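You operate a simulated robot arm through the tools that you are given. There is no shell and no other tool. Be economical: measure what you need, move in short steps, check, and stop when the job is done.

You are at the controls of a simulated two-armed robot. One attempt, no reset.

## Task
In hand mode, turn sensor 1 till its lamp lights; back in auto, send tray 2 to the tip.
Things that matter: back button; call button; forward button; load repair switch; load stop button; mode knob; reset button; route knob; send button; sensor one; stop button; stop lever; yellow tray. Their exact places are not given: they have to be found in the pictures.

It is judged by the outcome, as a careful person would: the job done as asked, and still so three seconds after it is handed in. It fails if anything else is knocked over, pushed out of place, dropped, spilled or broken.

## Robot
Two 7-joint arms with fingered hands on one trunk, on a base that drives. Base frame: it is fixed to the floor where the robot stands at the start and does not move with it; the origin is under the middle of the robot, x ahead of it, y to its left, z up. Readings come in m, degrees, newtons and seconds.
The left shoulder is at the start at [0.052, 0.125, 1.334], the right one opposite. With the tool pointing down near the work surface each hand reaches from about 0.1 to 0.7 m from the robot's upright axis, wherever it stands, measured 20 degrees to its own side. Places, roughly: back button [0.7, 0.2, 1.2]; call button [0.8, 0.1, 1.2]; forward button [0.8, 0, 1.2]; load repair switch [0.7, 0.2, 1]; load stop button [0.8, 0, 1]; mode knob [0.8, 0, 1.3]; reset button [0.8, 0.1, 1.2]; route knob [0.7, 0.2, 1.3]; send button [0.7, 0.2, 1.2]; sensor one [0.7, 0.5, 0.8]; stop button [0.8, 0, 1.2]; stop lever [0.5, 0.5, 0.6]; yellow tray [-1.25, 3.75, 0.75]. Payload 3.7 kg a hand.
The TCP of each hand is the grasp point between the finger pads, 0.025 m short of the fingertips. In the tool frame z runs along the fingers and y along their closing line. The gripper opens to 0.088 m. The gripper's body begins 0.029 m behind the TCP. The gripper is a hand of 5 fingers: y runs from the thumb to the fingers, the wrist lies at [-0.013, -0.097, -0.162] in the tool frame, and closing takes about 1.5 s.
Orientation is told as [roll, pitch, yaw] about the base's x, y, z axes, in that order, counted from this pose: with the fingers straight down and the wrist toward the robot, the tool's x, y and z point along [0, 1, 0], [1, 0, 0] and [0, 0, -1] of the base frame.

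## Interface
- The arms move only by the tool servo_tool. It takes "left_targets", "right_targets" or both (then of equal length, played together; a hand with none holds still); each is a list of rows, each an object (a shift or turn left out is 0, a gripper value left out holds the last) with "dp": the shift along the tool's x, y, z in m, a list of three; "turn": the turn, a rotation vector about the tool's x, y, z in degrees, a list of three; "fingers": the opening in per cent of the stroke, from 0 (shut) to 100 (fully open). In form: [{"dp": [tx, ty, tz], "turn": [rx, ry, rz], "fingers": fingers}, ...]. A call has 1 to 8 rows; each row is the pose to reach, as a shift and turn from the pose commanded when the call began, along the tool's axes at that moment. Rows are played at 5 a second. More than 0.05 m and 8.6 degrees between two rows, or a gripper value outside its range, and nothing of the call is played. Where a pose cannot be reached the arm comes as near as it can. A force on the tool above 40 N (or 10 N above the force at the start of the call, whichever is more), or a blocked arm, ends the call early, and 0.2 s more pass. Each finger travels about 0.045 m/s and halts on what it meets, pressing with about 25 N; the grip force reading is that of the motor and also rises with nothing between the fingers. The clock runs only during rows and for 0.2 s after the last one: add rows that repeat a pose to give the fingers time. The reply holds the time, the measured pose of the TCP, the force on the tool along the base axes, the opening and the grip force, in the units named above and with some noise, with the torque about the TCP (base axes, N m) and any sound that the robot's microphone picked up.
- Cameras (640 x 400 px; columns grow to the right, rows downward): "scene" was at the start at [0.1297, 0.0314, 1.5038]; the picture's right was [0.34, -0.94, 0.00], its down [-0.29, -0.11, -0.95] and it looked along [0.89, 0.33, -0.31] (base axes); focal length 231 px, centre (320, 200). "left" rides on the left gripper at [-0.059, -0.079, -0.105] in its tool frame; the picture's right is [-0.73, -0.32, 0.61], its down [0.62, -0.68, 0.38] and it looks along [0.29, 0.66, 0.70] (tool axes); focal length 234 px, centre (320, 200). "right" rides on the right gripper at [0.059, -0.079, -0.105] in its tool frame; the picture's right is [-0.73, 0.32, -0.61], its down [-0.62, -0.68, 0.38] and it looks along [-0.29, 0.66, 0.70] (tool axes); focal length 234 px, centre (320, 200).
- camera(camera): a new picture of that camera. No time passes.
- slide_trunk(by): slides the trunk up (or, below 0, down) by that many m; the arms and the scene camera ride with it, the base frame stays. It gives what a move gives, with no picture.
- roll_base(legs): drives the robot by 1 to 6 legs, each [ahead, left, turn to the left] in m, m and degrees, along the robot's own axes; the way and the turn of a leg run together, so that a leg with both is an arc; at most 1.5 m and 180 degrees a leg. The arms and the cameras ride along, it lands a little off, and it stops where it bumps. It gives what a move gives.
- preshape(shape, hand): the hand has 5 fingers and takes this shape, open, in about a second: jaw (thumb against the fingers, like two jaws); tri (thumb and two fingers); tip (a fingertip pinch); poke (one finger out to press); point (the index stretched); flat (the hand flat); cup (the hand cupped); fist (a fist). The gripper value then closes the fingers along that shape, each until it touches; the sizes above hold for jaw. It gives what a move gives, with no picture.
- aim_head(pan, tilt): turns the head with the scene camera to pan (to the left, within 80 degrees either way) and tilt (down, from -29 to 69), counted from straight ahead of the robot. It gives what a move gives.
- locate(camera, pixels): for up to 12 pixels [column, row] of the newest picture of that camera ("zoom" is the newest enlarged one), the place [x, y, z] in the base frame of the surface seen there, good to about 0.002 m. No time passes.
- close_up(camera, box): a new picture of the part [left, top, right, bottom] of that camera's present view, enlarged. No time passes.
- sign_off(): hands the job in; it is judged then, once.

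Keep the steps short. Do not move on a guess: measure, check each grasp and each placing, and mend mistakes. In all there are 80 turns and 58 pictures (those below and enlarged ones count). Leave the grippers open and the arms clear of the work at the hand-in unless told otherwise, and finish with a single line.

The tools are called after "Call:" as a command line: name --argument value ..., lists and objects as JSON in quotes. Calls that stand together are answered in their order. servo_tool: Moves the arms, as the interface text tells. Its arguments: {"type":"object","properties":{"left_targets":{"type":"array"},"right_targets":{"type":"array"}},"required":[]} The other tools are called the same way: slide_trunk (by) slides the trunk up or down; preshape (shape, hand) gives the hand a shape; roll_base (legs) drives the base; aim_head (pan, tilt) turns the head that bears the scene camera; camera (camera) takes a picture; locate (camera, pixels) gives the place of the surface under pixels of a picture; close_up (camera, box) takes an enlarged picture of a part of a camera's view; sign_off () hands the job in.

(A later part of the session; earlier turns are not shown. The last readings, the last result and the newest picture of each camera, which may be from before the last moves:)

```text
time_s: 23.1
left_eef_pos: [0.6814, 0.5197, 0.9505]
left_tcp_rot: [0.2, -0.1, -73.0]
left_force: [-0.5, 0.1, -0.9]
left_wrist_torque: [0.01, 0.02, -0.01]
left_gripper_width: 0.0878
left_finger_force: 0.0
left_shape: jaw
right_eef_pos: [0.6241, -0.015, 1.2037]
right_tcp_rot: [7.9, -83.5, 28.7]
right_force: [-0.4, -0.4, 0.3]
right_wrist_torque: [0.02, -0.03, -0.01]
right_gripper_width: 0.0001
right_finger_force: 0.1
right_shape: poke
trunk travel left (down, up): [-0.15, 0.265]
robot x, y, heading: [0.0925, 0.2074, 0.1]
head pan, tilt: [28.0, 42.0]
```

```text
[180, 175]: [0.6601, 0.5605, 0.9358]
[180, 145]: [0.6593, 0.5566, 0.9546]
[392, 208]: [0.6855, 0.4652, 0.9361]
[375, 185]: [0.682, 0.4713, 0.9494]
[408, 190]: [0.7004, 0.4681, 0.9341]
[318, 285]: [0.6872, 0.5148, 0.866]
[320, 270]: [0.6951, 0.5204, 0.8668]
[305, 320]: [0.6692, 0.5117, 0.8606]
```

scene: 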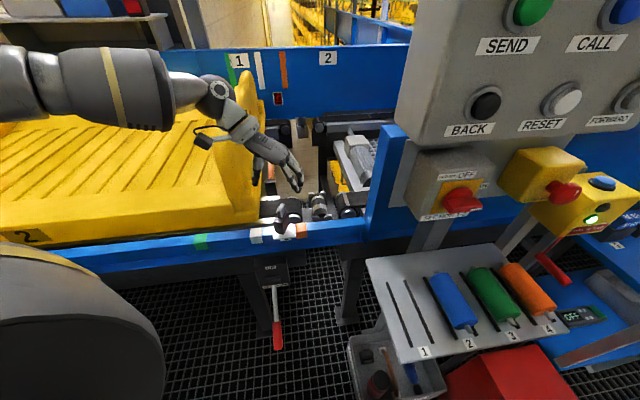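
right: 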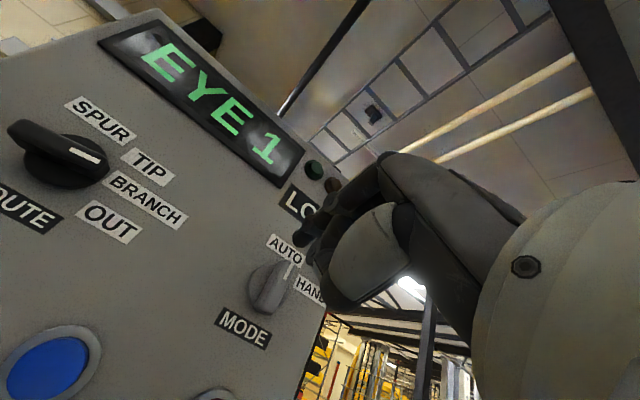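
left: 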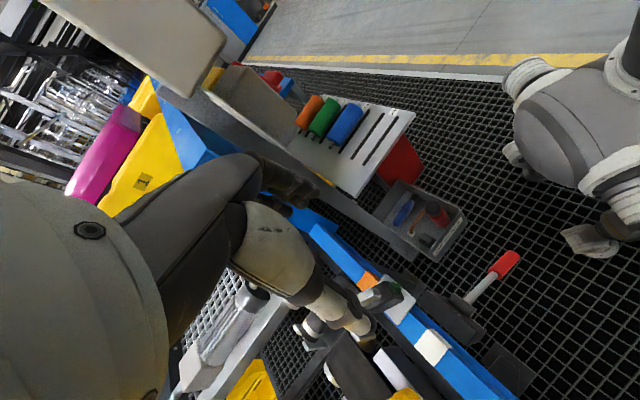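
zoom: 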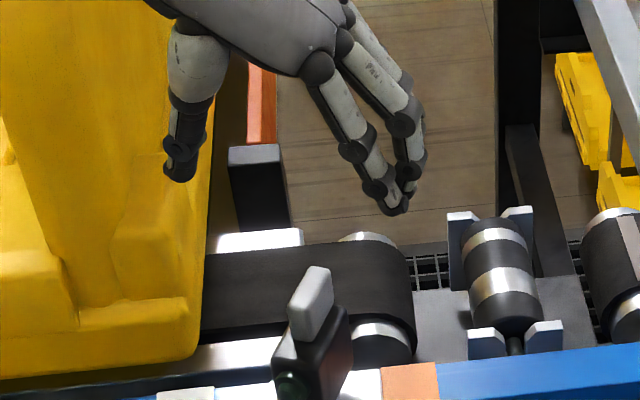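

Thumb (0.660,0.56) and fingers (0.69,0.467) straddle the tab's centre. Descend 0.076 m so the tips end just above the sensor's body.

Call:
servo_tool --left_targets '[{"dp": [0.002, 0.0024, 0.03]}, {"dp": [0.002, 0.0024, 0.055]}, {"dp": [0.002, 0.0024, 0.076]}, {"dp": [0.002, 0.0024, 0.076]}]'

Call:
close_up --camera "scene" --box '[235, 170, 331, 250]'

```text
time_s: 24.1
left_eef_pos: [0.6871, 0.5184, 0.876]
left_tcp_rot: [0.1, -0.2, -73.1]
left_force: [-0.3, -0.2, 0.4]
left_wrist_torque: [0.0, 0.01, -0.01]
left_gripper_width: 0.0877
left_finger_force: 0.0
left_shape: jaw
right_eef_pos: [0.624, -0.0138, 1.2041]
right_tcp_rot: [7.9, -83.5, 28.8]
right_force: [-1.1, 0.0, -1.2]
right_wrist_torque: [0.02, -0.01, 0.0]
right_gripper_width: 0.0
right_finger_force: 0.0
right_shape: poke
trunk travel left (down, up): [-0.15, 0.265]
robot x, y, heading: [0.0919, 0.2068, -0.2]
head pan, tilt: [28.0, 42.0]
```

```text
5.00 times, centred on (283, 210) of scene
```

zoom: 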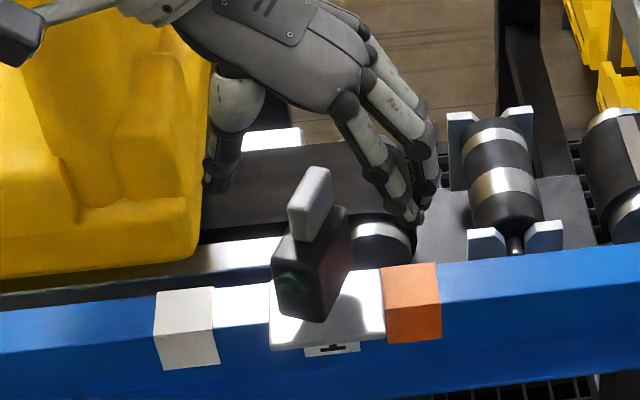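

Call:
locate --camera "zoom" --pixels '[[213, 180], [225, 165], [408, 218], [395, 190], [425, 195], [315, 190], [322, 172], [296, 225]]'

```text
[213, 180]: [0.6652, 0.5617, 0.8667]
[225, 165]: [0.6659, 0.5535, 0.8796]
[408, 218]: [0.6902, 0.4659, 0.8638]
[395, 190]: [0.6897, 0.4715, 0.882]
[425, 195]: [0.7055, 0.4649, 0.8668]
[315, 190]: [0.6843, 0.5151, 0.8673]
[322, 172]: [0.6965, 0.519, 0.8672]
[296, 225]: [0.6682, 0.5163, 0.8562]
```

Straddled correctly. Lower 4 mm and close gently.

Call:
servo_tool --left_targets '[{"dp": [-0.002, 0, 0.004], "fingers": 60}, {"dp": [-0.002, 0, 0.004], "fingers": 30}, {"dp": [-0.002, 0, 0.004], "fingers": 20}, {"dp": [-0.002, 0, 0.004], "fingers": 12}, {"dp": [-0.002, 0, 0.004], "fingers": 5}, {"dp": [-0.002, 0, 0.004], "fingers": 5}, {"dp": [-0.002, 0, 0.004], "fingers": 5}]'

Call:
close_up --camera "scene" --box '[235, 170, 331, 250]'

```text
time_s: 25.7
left_eef_pos: [0.6839, 0.5179, 0.8718]
left_tcp_rot: [0.0, -0.1, -73.1]
left_force: [-0.2, 1.3, 0.3]
left_wrist_torque: [0.04, 0.0, -0.01]
left_gripper_width: 0.0048
left_finger_force: 0.0
left_shape: jaw
right_eef_pos: [0.6235, -0.0143, 1.2046]
right_tcp_rot: [7.8, -83.4, 28.6]
right_force: [0.4, 0.4, 0.1]
right_wrist_torque: [-0.02, 0.01, 0.01]
right_gripper_width: 0.0002
right_finger_force: 0.1
right_shape: poke
trunk travel left (down, up): [-0.15, 0.265]
robot x, y, heading: [0.0924, 0.2108, -0.0]
head pan, tilt: [28.0, 42.0]
```

```text
5.00 times, centred on (283, 210) of scene
```

zoom: 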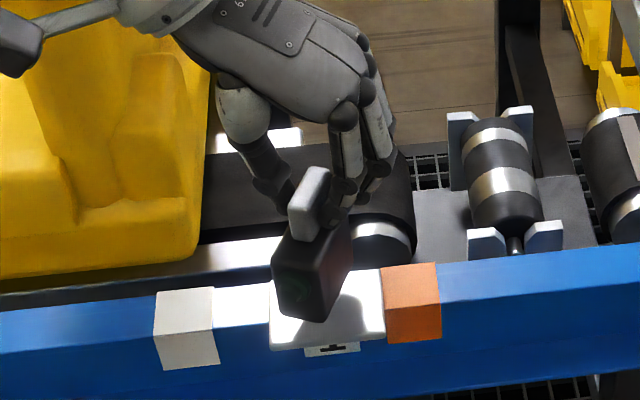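

The gripper closed to 5 mm with no force, so it missed: the fingers look beyond the tab. Measure where they are.

Call:
locate --camera "zoom" --pixels '[[275, 190], [285, 180], [340, 195], [350, 185], [375, 180], [300, 215], [318, 180], [310, 195], [335, 215]]'

Call:
close_up --camera "scene" --box '[277, 195, 317, 235]'

```text
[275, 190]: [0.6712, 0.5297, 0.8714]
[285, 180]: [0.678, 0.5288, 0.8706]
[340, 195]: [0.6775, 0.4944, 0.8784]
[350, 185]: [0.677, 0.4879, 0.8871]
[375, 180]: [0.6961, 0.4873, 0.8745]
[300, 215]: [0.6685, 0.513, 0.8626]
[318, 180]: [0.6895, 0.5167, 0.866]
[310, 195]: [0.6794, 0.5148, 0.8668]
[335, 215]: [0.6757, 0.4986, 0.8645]
```

```text
10.00 times, centred on (297, 215) of scene
```

zoom: 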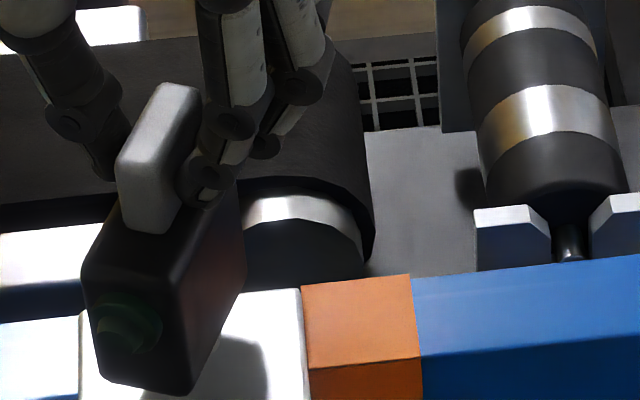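

The tab does seem to be between thumb (left) and fingers (right). Close fully to get a firm grip.

Call:
servo_tool --left_targets '[{"fingers": 0}, {"fingers": 0}, {"fingers": 0}, {"fingers": 0}]'

Call:
close_up --camera "scene" --box '[277, 195, 317, 235]'

```text
time_s: 26.7
left_eef_pos: [0.6843, 0.5186, 0.8722]
left_tcp_rot: [-0.1, -0.1, -72.8]
left_force: [-1.7, 6.6, 0.5]
left_wrist_torque: [0.12, 0.02, 0.01]
left_gripper_width: 0.0049
left_finger_force: 24.9
left_shape: jaw
right_eef_pos: [0.6242, -0.0129, 1.2049]
right_tcp_rot: [7.8, -83.5, 28.9]
right_force: [-0.2, -0.5, -0.6]
right_wrist_torque: [0.02, 0.01, -0.03]
right_gripper_width: 0.0
right_finger_force: 0.0
right_shape: poke
trunk travel left (down, up): [-0.15, 0.265]
robot x, y, heading: [0.0923, 0.2043, -0.0]
head pan, tilt: [28.0, 42.0]
```

```text
10.00 times, centred on (297, 215) of scene
```

zoom: 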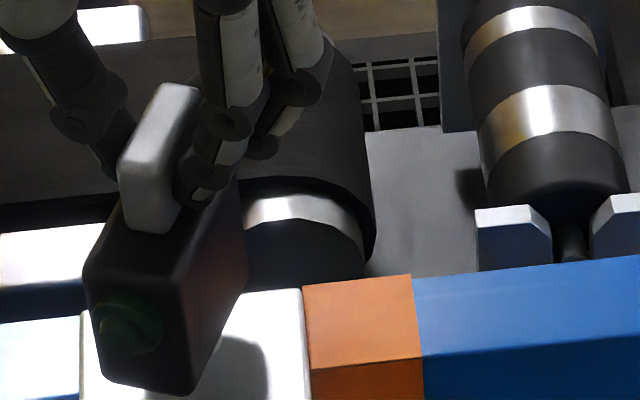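

Gripped (width 0.0049 held, 25 N). Turn left 12° in steps, then check the lamp.

Call:
servo_tool --left_targets '[{"dp": [0, -0.001, 0], "turn": [0, 0, -3]}, {"dp": [0, -0.0015, 0], "turn": [0, 0, -6]}, {"dp": [-0.0005, -0.002, 0], "turn": [0, 0, -9]}, {"dp": [-0.001, -0.002, 0], "turn": [0, 0, -12]}, {"dp": [-0.001, -0.002, 0], "turn": [0, 0, -12]}]'

Call:
close_up --camera "scene" --box '[277, 195, 317, 235]'

```text
time_s: 27.9
left_eef_pos: [0.6832, 0.5177, 0.8727]
left_tcp_rot: [0.0, 0.0, -60.9]
left_force: [-0.1, 3.3, -9.1]
left_wrist_torque: [0.08, 0.0, 0.0]
left_gripper_width: 0.005
left_finger_force: 24.9
left_shape: jaw
right_eef_pos: [0.6242, -0.0146, 1.2043]
right_tcp_rot: [7.9, -83.5, 28.6]
right_force: [0.1, 0.7, 0.8]
right_wrist_torque: [0.04, -0.03, 0.0]
right_gripper_width: 0.0
right_finger_force: 0.1
right_shape: poke
trunk travel left (down, up): [-0.15, 0.265]
robot x, y, heading: [0.0892, 0.2075, -0.2]
head pan, tilt: [28.0, 42.0]
```

```text
10.00 times, centred on (297, 215) of scene
```

zoom: 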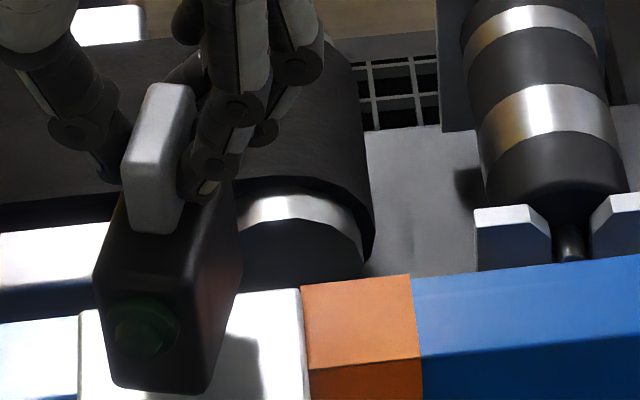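

It turns with the hand; lamp still dark. Another 6°.

Call:
servo_tool --left_targets '[{"turn": [0, 0, -3]}, {"dp": [-0.0005, 0, 0], "turn": [0, 0, -6]}, {"dp": [-0.0005, 0, 0], "turn": [0, 0, -6]}]'

Call:
close_up --camera "scene" --box '[277, 195, 317, 235]'

```text
time_s: 28.7
left_eef_pos: [0.6834, 0.5183, 0.8733]
left_tcp_rot: [-0.1, 0.0, -54.9]
left_force: [1.0, 2.4, -12.3]
left_wrist_torque: [0.03, 0.02, -0.03]
left_gripper_width: 0.0051
left_finger_force: 24.4
left_shape: jaw
right_eef_pos: [0.6256, -0.013, 1.2044]
right_tcp_rot: [8.0, -83.4, 28.6]
right_force: [-0.7, -0.5, 0.8]
right_wrist_torque: [-0.02, 0.02, 0.0]
right_gripper_width: 0.0
right_finger_force: 0.1
right_shape: poke
trunk travel left (down, up): [-0.15, 0.265]
robot x, y, heading: [0.0919, 0.208, -0.3]
head pan, tilt: [28.0, 42.0]
```

```text
10.00 times, centred on (297, 215) of scene
```

zoom: 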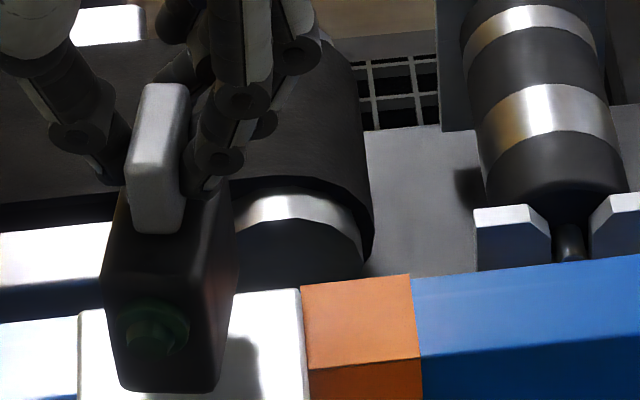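

Call:
locate --camera "zoom" --pixels '[[150, 92], [132, 160], [180, 95], [172, 160], [215, 370], [232, 290], [160, 110], [155, 160], [118, 270], [200, 250]]'

```text
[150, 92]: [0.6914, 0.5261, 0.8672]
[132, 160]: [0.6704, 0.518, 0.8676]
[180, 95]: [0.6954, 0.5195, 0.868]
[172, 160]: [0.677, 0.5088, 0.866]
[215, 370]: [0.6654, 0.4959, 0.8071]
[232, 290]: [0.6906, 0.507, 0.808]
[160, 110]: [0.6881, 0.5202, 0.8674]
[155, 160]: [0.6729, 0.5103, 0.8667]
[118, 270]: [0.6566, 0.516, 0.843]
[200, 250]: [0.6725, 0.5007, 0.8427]
```

Sensor now points at ≈24–25°; it lags the hand a little. Turn 8° more.

Call:
servo_tool --left_targets '[{"turn": [0, 0, -3]}, {"turn": [0, 0, -6]}, {"turn": [0, 0, -8]}, {"turn": [0, 0, -8]}]'

Call:
close_up --camera "scene" --box '[277, 195, 317, 235]'

Call:
locate --camera "zoom" --pixels '[[180, 95], [172, 160], [215, 370], [228, 290], [208, 370]]'

```text
time_s: 29.7
left_eef_pos: [0.6841, 0.5171, 0.8733]
left_tcp_rot: [-0.1, 0.1, -46.9]
left_force: [-1.5, 5.7, -12.3]
left_wrist_torque: [0.05, -0.02, 0.01]
left_gripper_width: 0.0049
left_finger_force: 25.2
left_shape: jaw
right_eef_pos: [0.6248, -0.0133, 1.2034]
right_tcp_rot: [7.9, -83.4, 28.8]
right_force: [0.1, -0.4, 1.0]
right_wrist_torque: [0.03, 0.0, 0.01]
right_gripper_width: 0.0002
right_finger_force: 0.0
right_shape: poke
trunk travel left (down, up): [-0.15, 0.265]
robot x, y, heading: [0.0939, 0.208, -0.0]
head pan, tilt: [28.0, 42.0]
```

```text
10.00 times, centred on (297, 215) of scene
```

zoom: 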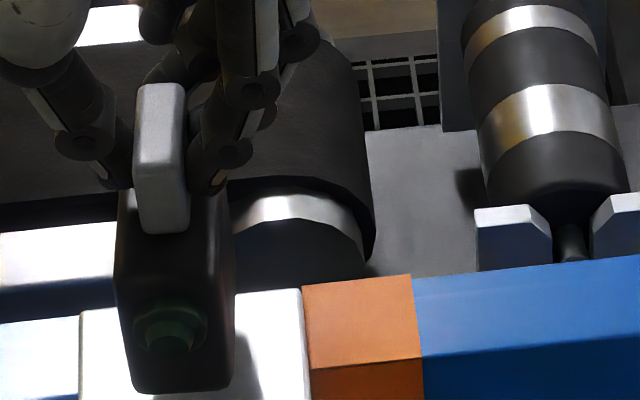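

```text
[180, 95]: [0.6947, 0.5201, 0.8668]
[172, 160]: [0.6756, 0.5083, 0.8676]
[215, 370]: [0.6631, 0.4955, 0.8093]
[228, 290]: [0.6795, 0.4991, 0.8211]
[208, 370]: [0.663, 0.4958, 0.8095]
```

About 31–32° now. 3° more.

Call:
servo_tool --left_targets '[{"turn": [0, 0, -2]}, {"turn": [0, 0, -3.5]}, {"turn": [0, 0, -3.5]}]'

Call:
close_up --camera "scene" --box '[277, 195, 317, 235]'

```text
time_s: 30.5
left_eef_pos: [0.685, 0.5179, 0.8734]
left_tcp_rot: [-0.1, 0.0, -43.5]
left_force: [-1.4, 5.9, -12.1]
left_wrist_torque: [0.04, 0.01, -0.02]
left_gripper_width: 0.005
left_finger_force: 25.1
left_shape: jaw
right_eef_pos: [0.6244, -0.0124, 1.2049]
right_tcp_rot: [7.8, -83.5, 28.9]
right_force: [0.2, -0.5, 0.2]
right_wrist_torque: [-0.01, 0.01, -0.04]
right_gripper_width: 0.0
right_finger_force: 0.1
right_shape: poke
trunk travel left (down, up): [-0.15, 0.265]
robot x, y, heading: [0.0918, 0.2064, -0.2]
head pan, tilt: [28.0, 42.0]
```

```text
10.00 times, centred on (297, 215) of scene
```

zoom: 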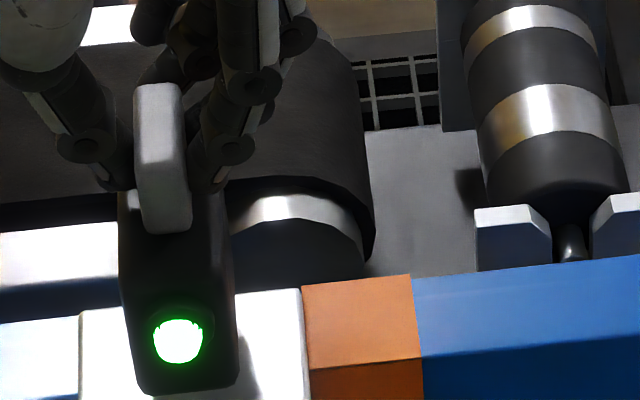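

The lamp is lit. One degree more for margin toward the centre, then open the hand and lift off.

Call:
servo_tool --left_targets '[{"turn": [0, 0, -1]}, {"turn": [0, 0, -1], "fingers": 30}, {"turn": [0, 0, -1], "fingers": 70}, {"turn": [0, 0, -1], "fingers": 100}, {"turn": [0, 0, -1], "fingers": 100}, {"turn": [0, 0, -1], "fingers": 100}, {"turn": [0, 0, -1], "fingers": 100}]'

Call:
servo_tool --left_targets '[{"dp": [0, 0, -0.03]}, {"dp": [0, 0, -0.07]}, {"dp": [0, 0, -0.11]}, {"dp": [-0.03, 0, -0.15]}, {"dp": [-0.07, 0, -0.18]}, {"dp": [-0.11, 0, -0.2]}]'

Call:
camera --camera "scene"

```text
time_s: 32.1
left_eef_pos: [0.6837, 0.5163, 0.8731]
left_tcp_rot: [0.0, -0.1, -42.5]
left_force: [0.1, 0.8, 0.1]
left_wrist_torque: [0.0, 0.04, 0.0]
left_gripper_width: 0.0878
left_finger_force: 0.1
left_shape: jaw
right_eef_pos: [0.6253, -0.0151, 1.2037]
right_tcp_rot: [8.0, -83.5, 28.6]
right_force: [0.2, -0.8, 0.5]
right_wrist_torque: [-0.02, 0.01, 0.0]
right_gripper_width: 0.0
right_finger_force: 0.0
right_shape: poke
trunk travel left (down, up): [-0.15, 0.265]
robot x, y, heading: [0.0919, 0.206, -0.2]
head pan, tilt: [28.0, 42.0]
```

```text
time_s: 33.5
left_eef_pos: [0.6083, 0.4328, 1.0741]
left_tcp_rot: [0.1, 0.1, -42.5]
left_force: [-0.4, 0.0, 0.3]
left_wrist_torque: [-0.01, -0.01, 0.02]
left_gripper_width: 0.0876
left_finger_force: 0.1
left_shape: jaw
right_eef_pos: [0.6239, -0.0149, 1.2046]
right_tcp_rot: [8.0, -83.5, 28.6]
right_force: [0.3, -0.6, 0.2]
right_wrist_torque: [-0.01, 0.03, 0.02]
right_gripper_width: 0.0
right_finger_force: 0.0
right_shape: poke
trunk travel left (down, up): [-0.15, 0.265]
robot x, y, heading: [0.0913, 0.2085, -0.1]
head pan, tilt: [28.0, 42.0]
```

```text
15 pictures are left
```

scene: 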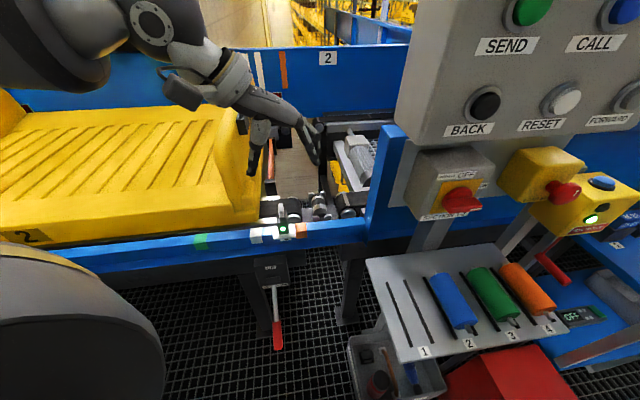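

Lamp stays lit (green at (285,228)). Raise the trunk back, pull the left hand away toward the robot, and aim the head at the panel.

Call:
slide_trunk --by 0.2

Call:
servo_tool --left_targets '[{"dp": [-0.03, -0.03, 0], "turn": [0, 0, -8]}, {"dp": [-0.06, -0.06, 0], "turn": [0, 0, -16]}, {"dp": [-0.09, -0.09, -0.02], "turn": [0, 0, -24]}, {"dp": [-0.11, -0.12, -0.05], "turn": [0, 0, -32]}, {"dp": [-0.11, -0.15, -0.08], "turn": [0, 0, -40]}]'

Call:
aim_head --pan 5 --tilt 20

Call:
camera --camera "scene"

```text
time_s: 35.7
left_eef_pos: [0.6097, 0.435, 1.2746]
left_tcp_rot: [0.0, 0.0, -42.6]
left_force: [0.0, -0.9, -1.4]
left_wrist_torque: [-0.02, 0.03, 0.0]
left_gripper_width: 0.0876
left_finger_force: 0.0
left_shape: jaw
right_eef_pos: [0.625, -0.0138, 1.4047]
right_tcp_rot: [8.3, -83.4, 28.3]
right_force: [0.4, -0.1, 0.1]
right_wrist_torque: [0.01, -0.03, 0.06]
right_gripper_width: 0.0
right_finger_force: 0.1
right_shape: poke
trunk travel left (down, up): [-0.35, 0.065]
robot x, y, heading: [0.0927, 0.2056, -0.1]
head pan, tilt: [28.0, 42.0]
```

```text
time_s: 36.9
left_eef_pos: [0.4219, 0.4548, 1.3548]
left_tcp_rot: [0.0, -0.1, -2.4]
left_force: [-0.6, -0.2, 0.4]
left_wrist_torque: [-0.03, -0.01, 0.0]
left_gripper_width: 0.0878
left_finger_force: 0.0
left_shape: jaw
right_eef_pos: [0.6233, -0.0136, 1.4048]
right_tcp_rot: [7.6, -83.5, 29.0]
right_force: [0.0, 0.8, 0.4]
right_wrist_torque: [0.0, 0.0, -0.03]
right_gripper_width: 0.0001
right_finger_force: 0.1
right_shape: poke
trunk travel left (down, up): [-0.35, 0.065]
robot x, y, heading: [0.0908, 0.2079, -0.2]
head pan, tilt: [28.0, 42.0]
```

```text
time_s: 37.8
left_eef_pos: [0.4233, 0.4545, 1.3547]
left_tcp_rot: [0.0, -0.2, -2.5]
left_force: [0.3, -0.2, -0.9]
left_wrist_torque: [0.04, -0.01, -0.01]
left_gripper_width: 0.0878
left_finger_force: 0.0
left_shape: jaw
right_eef_pos: [0.6247, -0.0143, 1.4037]
right_tcp_rot: [8.0, -83.4, 28.6]
right_force: [0.3, 0.7, -0.7]
right_wrist_torque: [-0.01, 0.02, 0.02]
right_gripper_width: 0.0
right_finger_force: 0.0
right_shape: poke
trunk travel left (down, up): [-0.35, 0.065]
robot x, y, heading: [0.0955, 0.2049, -0.1]
head pan, tilt: [5.0, 20.0]
```

```text
14 pictures are left
```

scene: 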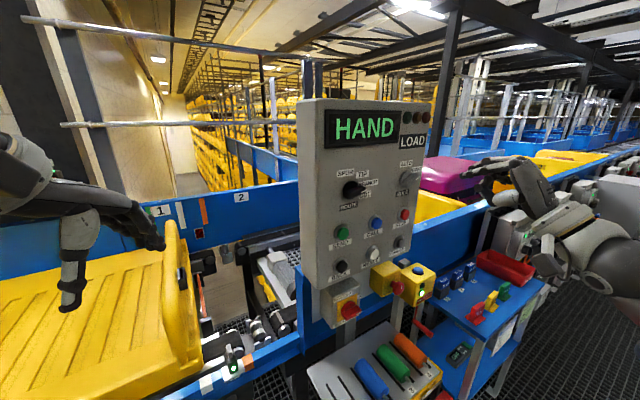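

Display now shows HAND, no EYE 1 fault. Next: return mode to AUTO. Bring the right finger below-right of the mode bar, in front of the panel.

Call:
servo_tool --right_targets '[{"dp": [-0.027, -0.014, 0.0285]}, {"dp": [-0.0535, -0.028, 0.057]}, {"dp": [-0.08, -0.042, 0.0855]}, {"dp": [-0.107, -0.0556, 0.114]}, {"dp": [-0.107, -0.0556, 0.114]}]'

Call:
close_up --camera "scene" --box '[330, 140, 474, 230]'

Call:
locate --camera "zoom" --pixels '[[85, 80], [130, 85], [100, 105], [60, 120], [140, 75], [340, 230], [360, 230], [380, 180]]'

```text
time_s: 39.0
left_eef_pos: [0.4225, 0.4542, 1.3549]
left_tcp_rot: [0.1, -0.1, -2.5]
left_force: [0.1, -0.9, -0.1]
left_wrist_torque: [0.0, -0.03, 0.0]
left_gripper_width: 0.0874
left_finger_force: 0.1
left_shape: jaw
right_eef_pos: [0.7714, -0.0376, 1.3365]
right_tcp_rot: [7.5, -83.5, 29.2]
right_force: [0.6, -0.3, 0.5]
right_wrist_torque: [0.04, -0.02, 0.01]
right_gripper_width: 0.0
right_finger_force: 0.0
right_shape: poke
trunk travel left (down, up): [-0.35, 0.065]
robot x, y, heading: [0.0905, 0.211, -0.2]
head pan, tilt: [5.0, 20.0]
```

```text
4.44 times, centred on (402, 185) of scene
```

zoom: 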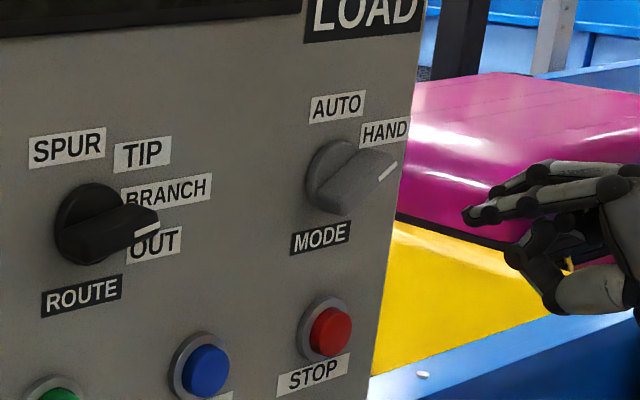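

```text
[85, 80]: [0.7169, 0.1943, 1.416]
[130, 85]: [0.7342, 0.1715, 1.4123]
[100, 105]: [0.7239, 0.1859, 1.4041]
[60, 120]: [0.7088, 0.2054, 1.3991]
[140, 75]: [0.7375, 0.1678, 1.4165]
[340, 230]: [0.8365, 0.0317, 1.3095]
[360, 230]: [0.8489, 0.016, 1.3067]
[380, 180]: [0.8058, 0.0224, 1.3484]
```

Pose is as planned. Insert beside the bar and sweep up-left to AUTO.

Call:
servo_tool --right_targets '[{"dp": [0, 0.0034, 0.03]}, {"dp": [0, 0.0067, 0.0596]}, {"dp": [0.003, 0.0127, 0.0596]}, {"dp": [0.006, 0.0197, 0.0596]}, {"dp": [0.01, 0.0257, 0.0596]}, {"dp": [0.015, 0.0307, 0.0596]}, {"dp": [0.0185, 0.0327, 0.0596]}]'

Call:
close_up --camera "scene" --box '[320, 100, 480, 200]'

```text
time_s: 40.5
left_eef_pos: [0.4232, 0.452, 1.3552]
left_tcp_rot: [0.1, -0.1, -2.5]
left_force: [0.6, -0.2, -0.8]
left_wrist_torque: [0.0, -0.02, 0.02]
left_gripper_width: 0.0878
left_finger_force: 0.0
left_shape: jaw
right_eef_pos: [0.8135, 0.0129, 1.3588]
right_tcp_rot: [9.3, -83.4, 27.1]
right_force: [0.0, -12.5, 0.5]
right_wrist_torque: [0.04, -0.02, -0.04]
right_gripper_width: 0.0
right_finger_force: 0.1
right_shape: poke
trunk travel left (down, up): [-0.35, 0.065]
robot x, y, heading: [0.0918, 0.2044, -0.5]
head pan, tilt: [5.0, 20.0]
```

```text
4.00 times, centred on (400, 150) of scene
```

zoom: 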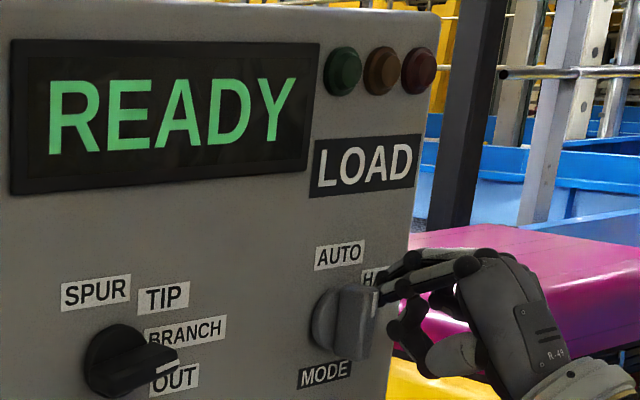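

READY: mode is at AUTO. Back off to the right and out, then move the finger to below the route knob's pointer.

Call:
servo_tool --right_targets '[{"dp": [-0.006, -0.003, -0.03]}, {"dp": [-0.006, -0.0073, -0.065]}, {"dp": [0.035, -0.015, -0.062]}, {"dp": [0.08, -0.025, -0.06]}, {"dp": [0.125, -0.035, -0.058]}, {"dp": [0.1687, -0.047, -0.055]}, {"dp": [0.1687, -0.047, -0.055]}]'

Call:
close_up --camera "scene" --box '[320, 130, 464, 220]'

```text
time_s: 42.1
left_eef_pos: [0.4234, 0.4529, 1.3555]
left_tcp_rot: [0.0, -0.2, -2.5]
left_force: [-0.3, -0.8, 0.2]
left_wrist_torque: [0.02, -0.02, 0.0]
left_gripper_width: 0.0878
left_finger_force: 0.0
left_shape: jaw
right_eef_pos: [0.6662, 0.1187, 1.324]
right_tcp_rot: [8.1, -83.5, 28.5]
right_force: [0.3, -0.6, 0.4]
right_wrist_torque: [0.0, 0.0, 0.02]
right_gripper_width: 0.0002
right_finger_force: 0.0
right_shape: poke
trunk travel left (down, up): [-0.35, 0.065]
robot x, y, heading: [0.0908, 0.206, -0.2]
head pan, tilt: [5.0, 20.0]
```

```text
4.44 times, centred on (392, 175) of scene
```

zoom: 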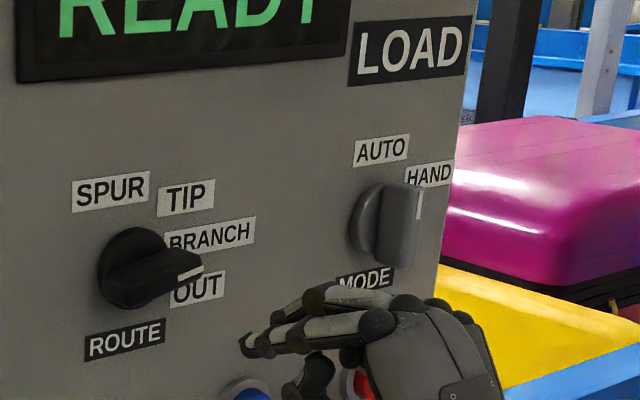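

Mode is vertical (AUTO). Check fingertip against the pointer.

Call:
locate --camera "zoom" --pixels '[[243, 345], [250, 342], [182, 277], [198, 268], [198, 278], [112, 275], [110, 190], [186, 198], [210, 235], [198, 289], [125, 341], [150, 300]]'

```text
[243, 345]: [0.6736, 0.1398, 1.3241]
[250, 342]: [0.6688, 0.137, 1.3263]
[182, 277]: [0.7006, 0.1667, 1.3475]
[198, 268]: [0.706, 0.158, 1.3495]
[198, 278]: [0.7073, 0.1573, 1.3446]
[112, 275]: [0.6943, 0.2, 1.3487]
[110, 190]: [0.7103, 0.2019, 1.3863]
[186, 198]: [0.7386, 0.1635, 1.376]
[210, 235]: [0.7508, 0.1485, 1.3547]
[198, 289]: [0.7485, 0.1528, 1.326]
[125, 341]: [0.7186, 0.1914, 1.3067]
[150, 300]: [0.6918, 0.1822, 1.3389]
```

Tip u≈0.293, pointer end u≈0.295, bar bottom z≈1.337. Insert just below it, shift 3 mm left, and push up toward TIP.

Call:
servo_tool --right_targets '[{"dp": [0.003, 0.003, 0.026]}, {"dp": [0.003, 0.0058, 0.0517]}, {"dp": [0.003, 0.0128, 0.0517]}, {"dp": [0.003, 0.0188, 0.051]}, {"dp": [0.003, 0.0248, 0.0505]}, {"dp": [0.003, 0.0295, 0.05]}, {"dp": [0.003, 0.0295, 0.05]}]'

Call:
close_up --camera "scene" --box '[310, 110, 454, 200]'

```text
time_s: 43.8
left_eef_pos: [0.4236, 0.4538, 1.3553]
left_tcp_rot: [0.0, -0.1, -2.5]
left_force: [0.3, 0.0, 0.4]
left_wrist_torque: [0.0, -0.01, 0.01]
left_gripper_width: 0.0877
left_finger_force: 0.1
left_shape: jaw
right_eef_pos: [0.7066, 0.1489, 1.3462]
right_tcp_rot: [8.2, -83.4, 28.3]
right_force: [0.3, -0.9, -2.7]
right_wrist_torque: [-0.07, -0.02, -0.01]
right_gripper_width: 0.0003
right_finger_force: 0.1
right_shape: poke
trunk travel left (down, up): [-0.35, 0.065]
robot x, y, heading: [0.0929, 0.208, -0.3]
head pan, tilt: [5.0, 20.0]
```

```text
4.44 times, centred on (382, 155) of scene
```

zoom: 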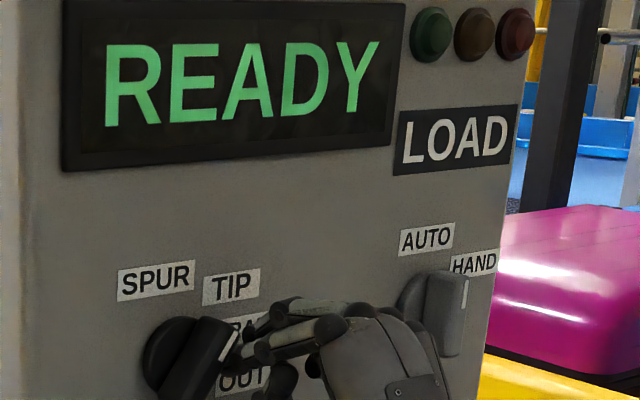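

Call:
locate --camera "zoom" --pixels '[[221, 360], [235, 334], [228, 347], [231, 287], [156, 281], [165, 385], [200, 325]]'

```text
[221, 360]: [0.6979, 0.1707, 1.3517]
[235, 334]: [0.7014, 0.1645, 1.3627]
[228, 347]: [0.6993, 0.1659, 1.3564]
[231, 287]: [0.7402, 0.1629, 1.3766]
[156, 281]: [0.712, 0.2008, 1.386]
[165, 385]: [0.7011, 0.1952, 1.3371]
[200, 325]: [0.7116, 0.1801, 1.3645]
```

Pointer now at ≈35°, in line with TIP. Back the finger out and look.

Call:
servo_tool --right_targets '[{"dp": [0, -0.003, -0.005]}, {"dp": [0, -0.006, -0.045]}, {"dp": [0, -0.015, -0.08]}, {"dp": [-0.03, -0.04, -0.1]}]'

Call:
close_up --camera "scene" --box '[310, 110, 454, 200]'

Call:
locate --camera "zoom" --pixels '[[221, 360], [235, 334], [228, 347]]'

```text
time_s: 44.8
left_eef_pos: [0.4228, 0.4529, 1.3563]
left_tcp_rot: [0.1, -0.1, -2.5]
left_force: [0.1, -0.9, -0.5]
left_wrist_torque: [0.01, -0.01, -0.02]
left_gripper_width: 0.0876
left_finger_force: 0.1
left_shape: jaw
right_eef_pos: [0.6371, 0.0639, 1.3174]
right_tcp_rot: [8.4, -83.6, 28.2]
right_force: [0.0, 0.6, 0.2]
right_wrist_torque: [-0.01, -0.04, 0.05]
right_gripper_width: 0.0
right_finger_force: 0.0
right_shape: poke
trunk travel left (down, up): [-0.35, 0.065]
robot x, y, heading: [0.0927, 0.2073, -0.1]
head pan, tilt: [5.0, 20.0]
```

```text
4.44 times, centred on (382, 155) of scene
```

zoom: 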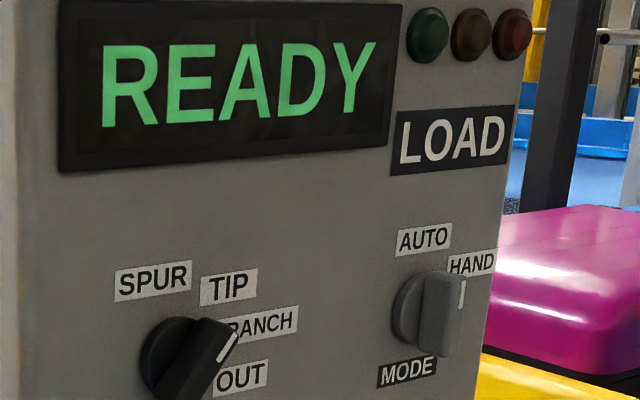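

```text
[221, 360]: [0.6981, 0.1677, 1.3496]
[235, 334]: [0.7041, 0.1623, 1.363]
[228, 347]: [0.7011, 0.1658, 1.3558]
```

Route is at TIP, mode AUTO, display READY. Before pressing SEND, look at the trays and lines to be sure tray 2 is the one at the load position.

Call:
aim_head --pan 50 --tilt 22

Call:
camera --camera "scene"

```text
time_s: 45.9
left_eef_pos: [0.4229, 0.4535, 1.3558]
left_tcp_rot: [0.0, -0.1, -2.4]
left_force: [-0.2, -0.3, -0.5]
left_wrist_torque: [-0.03, 0.0, 0.0]
left_gripper_width: 0.0877
left_finger_force: 0.0
left_shape: jaw
right_eef_pos: [0.6377, 0.0681, 1.3185]
right_tcp_rot: [8.0, -83.5, 28.5]
right_force: [-0.2, -0.6, 0.3]
right_wrist_torque: [0.0, 0.0, 0.01]
right_gripper_width: 0.0001
right_finger_force: 0.0
right_shape: poke
trunk travel left (down, up): [-0.35, 0.065]
robot x, y, heading: [0.0934, 0.2039, 0.1]
head pan, tilt: [50.0, 22.0]
```

```text
8 pictures are left
```

scene: 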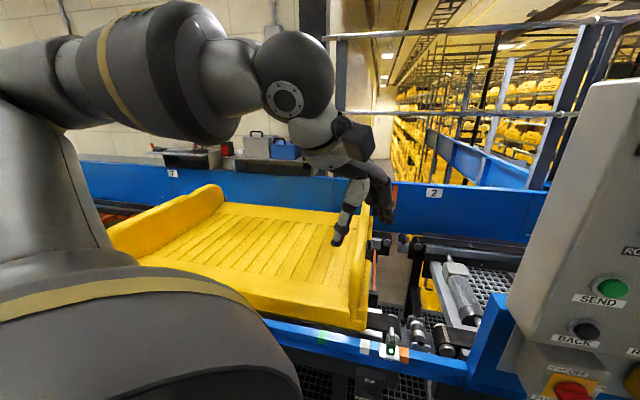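

Tray 2 stands in section 1 beside this load panel, lamp lit. Now move the finger in front of the SEND button (u 0.253, z 1.249), 0.03 m short of it.

Call:
servo_tool --right_targets '[{"dp": [0.022, -0.0196, 0.02]}, {"dp": [0.044, -0.0392, 0.04]}, {"dp": [0.066, -0.0588, 0.0661]}, {"dp": [0.066, -0.0588, 0.0761]}, {"dp": [0.066, -0.0588, 0.0761]}]'

Call:
aim_head --pan 12 --tilt 25

Call:
close_up --camera "scene" --box '[320, 120, 480, 240]'

```text
time_s: 47.1
left_eef_pos: [0.4224, 0.4538, 1.3561]
left_tcp_rot: [0.0, -0.1, -2.5]
left_force: [0.3, 0.6, 0.0]
left_wrist_torque: [-0.01, 0.0, 0.0]
left_gripper_width: 0.0876
left_finger_force: 0.0
left_shape: jaw
right_eef_pos: [0.6538, 0.1628, 1.2544]
right_tcp_rot: [7.7, -83.5, 29.0]
right_force: [0.3, -0.3, 0.3]
right_wrist_torque: [-0.01, 0.03, -0.03]
right_gripper_width: 0.0
right_finger_force: 0.2
right_shape: poke
trunk travel left (down, up): [-0.35, 0.065]
robot x, y, heading: [0.0918, 0.2052, 0.0]
head pan, tilt: [50.0, 22.0]
```

```text
time_s: 48.1
left_eef_pos: [0.4225, 0.4553, 1.3556]
left_tcp_rot: [0.1, -0.1, -2.6]
left_force: [0.4, 0.2, -0.2]
left_wrist_torque: [0.01, 0.03, 0.0]
left_gripper_width: 0.0875
left_finger_force: 0.2
left_shape: jaw
right_eef_pos: [0.6537, 0.1618, 1.2557]
right_tcp_rot: [8.0, -83.5, 28.6]
right_force: [-0.4, -0.9, 0.3]
right_wrist_torque: [0.02, 0.0, 0.0]
right_gripper_width: 0.0001
right_finger_force: 0.1
right_shape: poke
trunk travel left (down, up): [-0.35, 0.065]
robot x, y, heading: [0.0935, 0.2103, -0.2]
head pan, tilt: [12.0, 25.0]
```

```text
3.33 times, centred on (400, 180) of scene
```

zoom: 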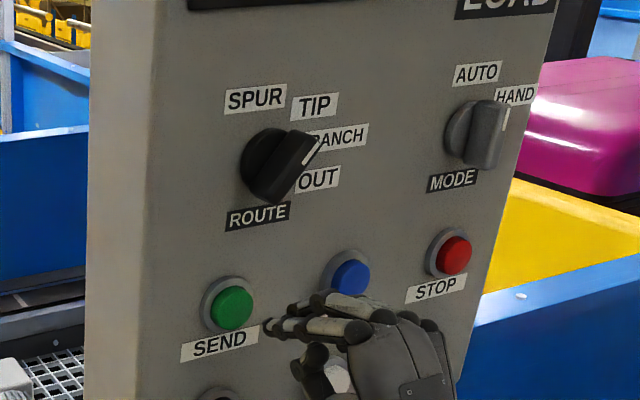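

Call:
locate --camera "zoom" --pixels '[[267, 330], [267, 322], [275, 326], [232, 307], [222, 307], [245, 300], [350, 278]]'

```text
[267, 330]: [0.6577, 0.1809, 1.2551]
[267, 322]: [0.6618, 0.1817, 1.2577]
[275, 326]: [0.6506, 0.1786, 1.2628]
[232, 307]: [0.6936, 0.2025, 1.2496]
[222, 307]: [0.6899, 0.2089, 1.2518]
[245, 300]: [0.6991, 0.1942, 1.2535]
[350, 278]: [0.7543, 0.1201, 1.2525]
```

Tip is 0.038 m in front of the SEND button, centred within a few mm. Press in, then back off.

Call:
servo_tool --right_targets '[{"dp": [0, 0, 0.02]}, {"dp": [0, 0, 0.036]}, {"dp": [0, 0, 0.041]}, {"dp": [0, 0, 0.045]}, {"dp": [0, 0, 0.047]}]'

Call:
camera --camera "scene"

```text
time_s: 49.3
left_eef_pos: [0.4199, 0.4526, 1.3567]
left_tcp_rot: [0.1, -0.2, -2.5]
left_force: [0.3, -0.6, 0.0]
left_wrist_torque: [0.0, -0.01, 0.03]
left_gripper_width: 0.0875
left_finger_force: 0.2
left_shape: jaw
right_eef_pos: [0.6865, 0.1855, 1.2496]
right_tcp_rot: [8.0, -83.9, 28.6]
right_force: [-16.8, -10.9, 3.8]
right_wrist_torque: [0.07, -0.06, 0.14]
right_gripper_width: 0.0
right_finger_force: 0.1
right_shape: poke
trunk travel left (down, up): [-0.35, 0.065]
robot x, y, heading: [0.0909, 0.2103, 0.1]
head pan, tilt: [12.0, 25.0]
heard: click
```

```text
6 pictures are left
```

scene: 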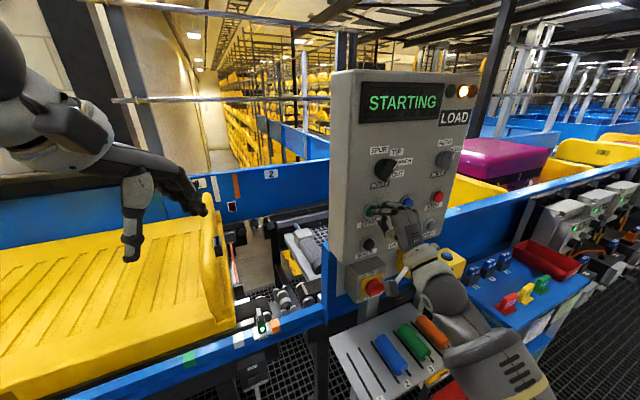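

"Click", and the display shows STARTING. Back the finger out and wait.

Call:
servo_tool --right_targets '[{"dp": [0, 0, -0.03]}, {"dp": [0, 0.005, -0.07]}, {"dp": [-0.03, 0.01, -0.11]}, {"dp": [-0.06, 0.01, -0.15]}, {"dp": [-0.09, 0.01, -0.18]}, {"dp": [-0.09, 0.01, -0.18]}, {"dp": [-0.09, 0.01, -0.18]}, {"dp": [-0.09, 0.01, -0.18]}]'

Call:
servo_tool --right_targets '[{}, {}, {}, {}, {}, {}, {}, {}]'

Call:
camera --camera "scene"

```text
refused: row 3 steps farther than a row can; nothing moved
```

```text
time_s: 51.1
left_eef_pos: [0.4185, 0.4509, 1.3576]
left_tcp_rot: [0.1, -0.2, -2.5]
left_force: [-0.3, 0.6, 0.0]
left_wrist_torque: [0.02, 0.02, -0.01]
left_gripper_width: 0.0878
left_finger_force: 0.1
left_shape: jaw
right_eef_pos: [0.6874, 0.1849, 1.2484]
right_tcp_rot: [8.2, -83.7, 28.3]
right_force: [-17.2, -14.5, 5.7]
right_wrist_torque: [0.13, -0.11, 0.1]
right_gripper_width: 0.0001
right_finger_force: 0.0
right_shape: poke
trunk travel left (down, up): [-0.35, 0.065]
robot x, y, heading: [0.0938, 0.2062, -0.3]
head pan, tilt: [12.0, 25.0]
```

```text
5 pictures are left
```

scene: 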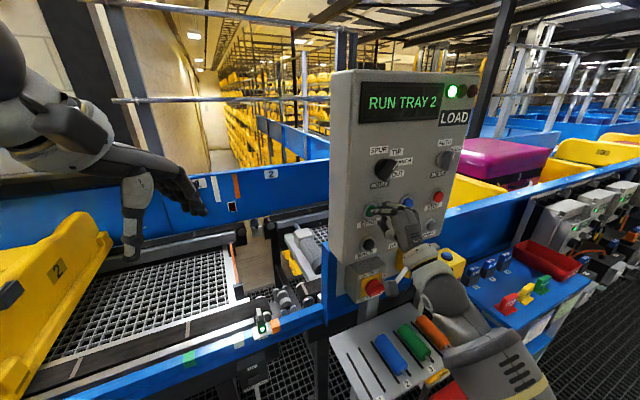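

RUN TRAY 2, and the tray is moving left. My back-off was refused (row too long), so I'll redo it in smaller steps.

Call:
servo_tool --right_targets '[{"dp": [0, 0, -0.03]}, {"dp": [0, 0.003, -0.065]}, {"dp": [-0.02, 0.005, -0.1]}, {"dp": [-0.04, 0.01, -0.135]}, {"dp": [-0.06, 0.01, -0.17]}, {"dp": [-0.06, 0.01, -0.17]}, {"dp": [-0.06, 0.01, -0.17]}, {"dp": [-0.06, 0.01, -0.17]}]'

Call:
aim_head --pan 35 --tilt 20

Call:
servo_tool --right_targets '[{}, {}, {}, {}, {}, {}, {}, {}]'

Call:
servo_tool --right_targets '[{}, {}, {}, {}, {}, {}, {}, {}]'

Call:
camera --camera "scene"

```text
time_s: 52.9
left_eef_pos: [0.423, 0.4545, 1.3548]
left_tcp_rot: [0.0, -0.2, -2.5]
left_force: [1.3, 1.2, -0.7]
left_wrist_torque: [-0.02, -0.02, -0.02]
left_gripper_width: 0.0874
left_finger_force: 0.2
left_shape: jaw
right_eef_pos: [0.593, 0.04, 1.2738]
right_tcp_rot: [8.0, -83.5, 28.7]
right_force: [0.1, -0.5, -0.4]
right_wrist_torque: [0.02, 0.01, 0.01]
right_gripper_width: 0.0001
right_finger_force: 0.1
right_shape: poke
trunk travel left (down, up): [-0.35, 0.065]
robot x, y, heading: [0.0906, 0.2053, -0.2]
head pan, tilt: [12.0, 25.0]
```

```text
time_s: 53.8
left_eef_pos: [0.4231, 0.4542, 1.356]
left_tcp_rot: [0.0, -0.1, -2.5]
left_force: [0.2, 0.2, 1.7]
left_wrist_torque: [0.01, 0.0, -0.04]
left_gripper_width: 0.0878
left_finger_force: 0.0
left_shape: jaw
right_eef_pos: [0.5917, 0.0401, 1.2735]
right_tcp_rot: [8.1, -83.4, 28.5]
right_force: [0.5, 0.3, 0.4]
right_wrist_torque: [-0.03, 0.02, -0.02]
right_gripper_width: 0.0
right_finger_force: 0.2
right_shape: poke
trunk travel left (down, up): [-0.35, 0.065]
robot x, y, heading: [0.0902, 0.2068, -0.2]
head pan, tilt: [35.0, 20.0]
```

```text
time_s: 55.6
left_eef_pos: [0.4235, 0.4541, 1.3558]
left_tcp_rot: [0.0, -0.2, -2.4]
left_force: [0.3, -0.5, -0.1]
left_wrist_torque: [0.02, 0.0, 0.02]
left_gripper_width: 0.0878
left_finger_force: 0.0
left_shape: jaw
right_eef_pos: [0.5936, 0.0401, 1.274]
right_tcp_rot: [8.0, -83.5, 28.5]
right_force: [-0.6, 1.0, -0.1]
right_wrist_torque: [-0.04, 0.0, -0.02]
right_gripper_width: 0.0003
right_finger_force: 0.1
right_shape: poke
trunk travel left (down, up): [-0.35, 0.065]
robot x, y, heading: [0.0959, 0.2071, 0.0]
head pan, tilt: [35.0, 20.0]
```

```text
time_s: 57.4
left_eef_pos: [0.4225, 0.4545, 1.3553]
left_tcp_rot: [0.1, -0.1, -2.4]
left_force: [0.0, 0.2, 0.1]
left_wrist_torque: [0.0, 0.0, -0.02]
left_gripper_width: 0.0875
left_finger_force: 0.1
left_shape: jaw
right_eef_pos: [0.5929, 0.0405, 1.2748]
right_tcp_rot: [8.1, -83.5, 28.6]
right_force: [0.7, -0.2, 0.6]
right_wrist_torque: [-0.02, 0.0, 0.0]
right_gripper_width: 0.0001
right_finger_force: 0.1
right_shape: poke
trunk travel left (down, up): [-0.35, 0.065]
robot x, y, heading: [0.0919, 0.2068, -0.0]
head pan, tilt: [35.0, 20.0]
```

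```text
4 pictures are left
```

scene: 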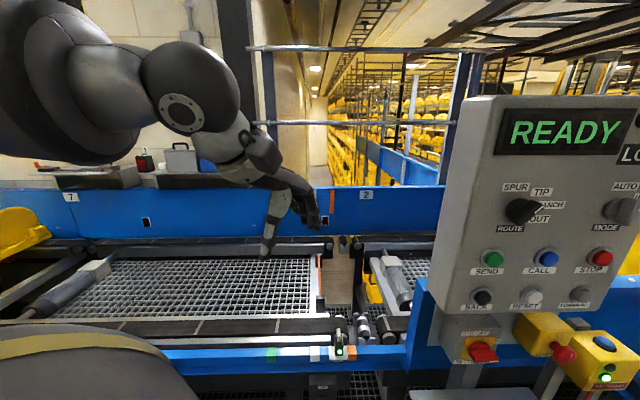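

Display is READY again and section 1 is empty. Look left to see where tray 2 stopped.

Call:
aim_head --pan 75 --tilt 15

Call:
camera --camera "scene"

```text
time_s: 58.5
left_eef_pos: [0.4235, 0.4546, 1.3548]
left_tcp_rot: [0.0, -0.1, -2.5]
left_force: [0.4, 0.7, 0.8]
left_wrist_torque: [0.0, 0.0, 0.0]
left_gripper_width: 0.0877
left_finger_force: 0.0
left_shape: jaw
right_eef_pos: [0.5926, 0.0401, 1.2743]
right_tcp_rot: [8.0, -83.5, 28.5]
right_force: [-0.2, 0.2, 0.9]
right_wrist_torque: [-0.02, 0.04, -0.03]
right_gripper_width: 0.0
right_finger_force: 0.1
right_shape: poke
trunk travel left (down, up): [-0.35, 0.065]
robot x, y, heading: [0.0928, 0.2057, -0.3]
head pan, tilt: [75.0, 15.0]
```

```text
3 pictures are left
```

scene: 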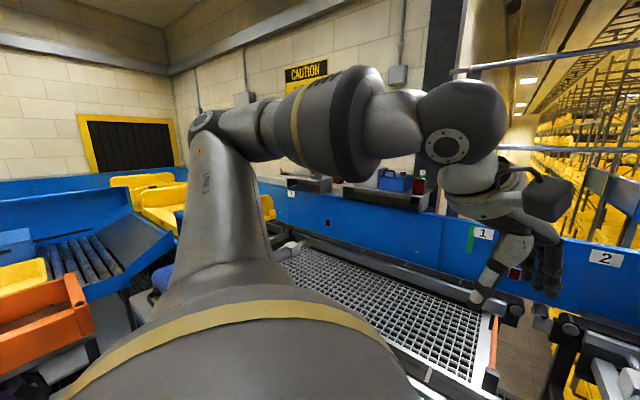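

Call:
locate --camera "scene" --pixels '[[266, 207], [165, 195], [140, 180], [155, 220], [20, 275], [100, 245], [185, 195], [45, 300]]'

```text
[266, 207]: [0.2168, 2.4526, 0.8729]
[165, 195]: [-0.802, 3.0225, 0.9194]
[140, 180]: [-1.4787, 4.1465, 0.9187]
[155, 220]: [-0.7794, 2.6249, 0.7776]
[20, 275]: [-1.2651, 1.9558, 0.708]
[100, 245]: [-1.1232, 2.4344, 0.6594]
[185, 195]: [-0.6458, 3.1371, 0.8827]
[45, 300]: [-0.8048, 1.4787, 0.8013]
```

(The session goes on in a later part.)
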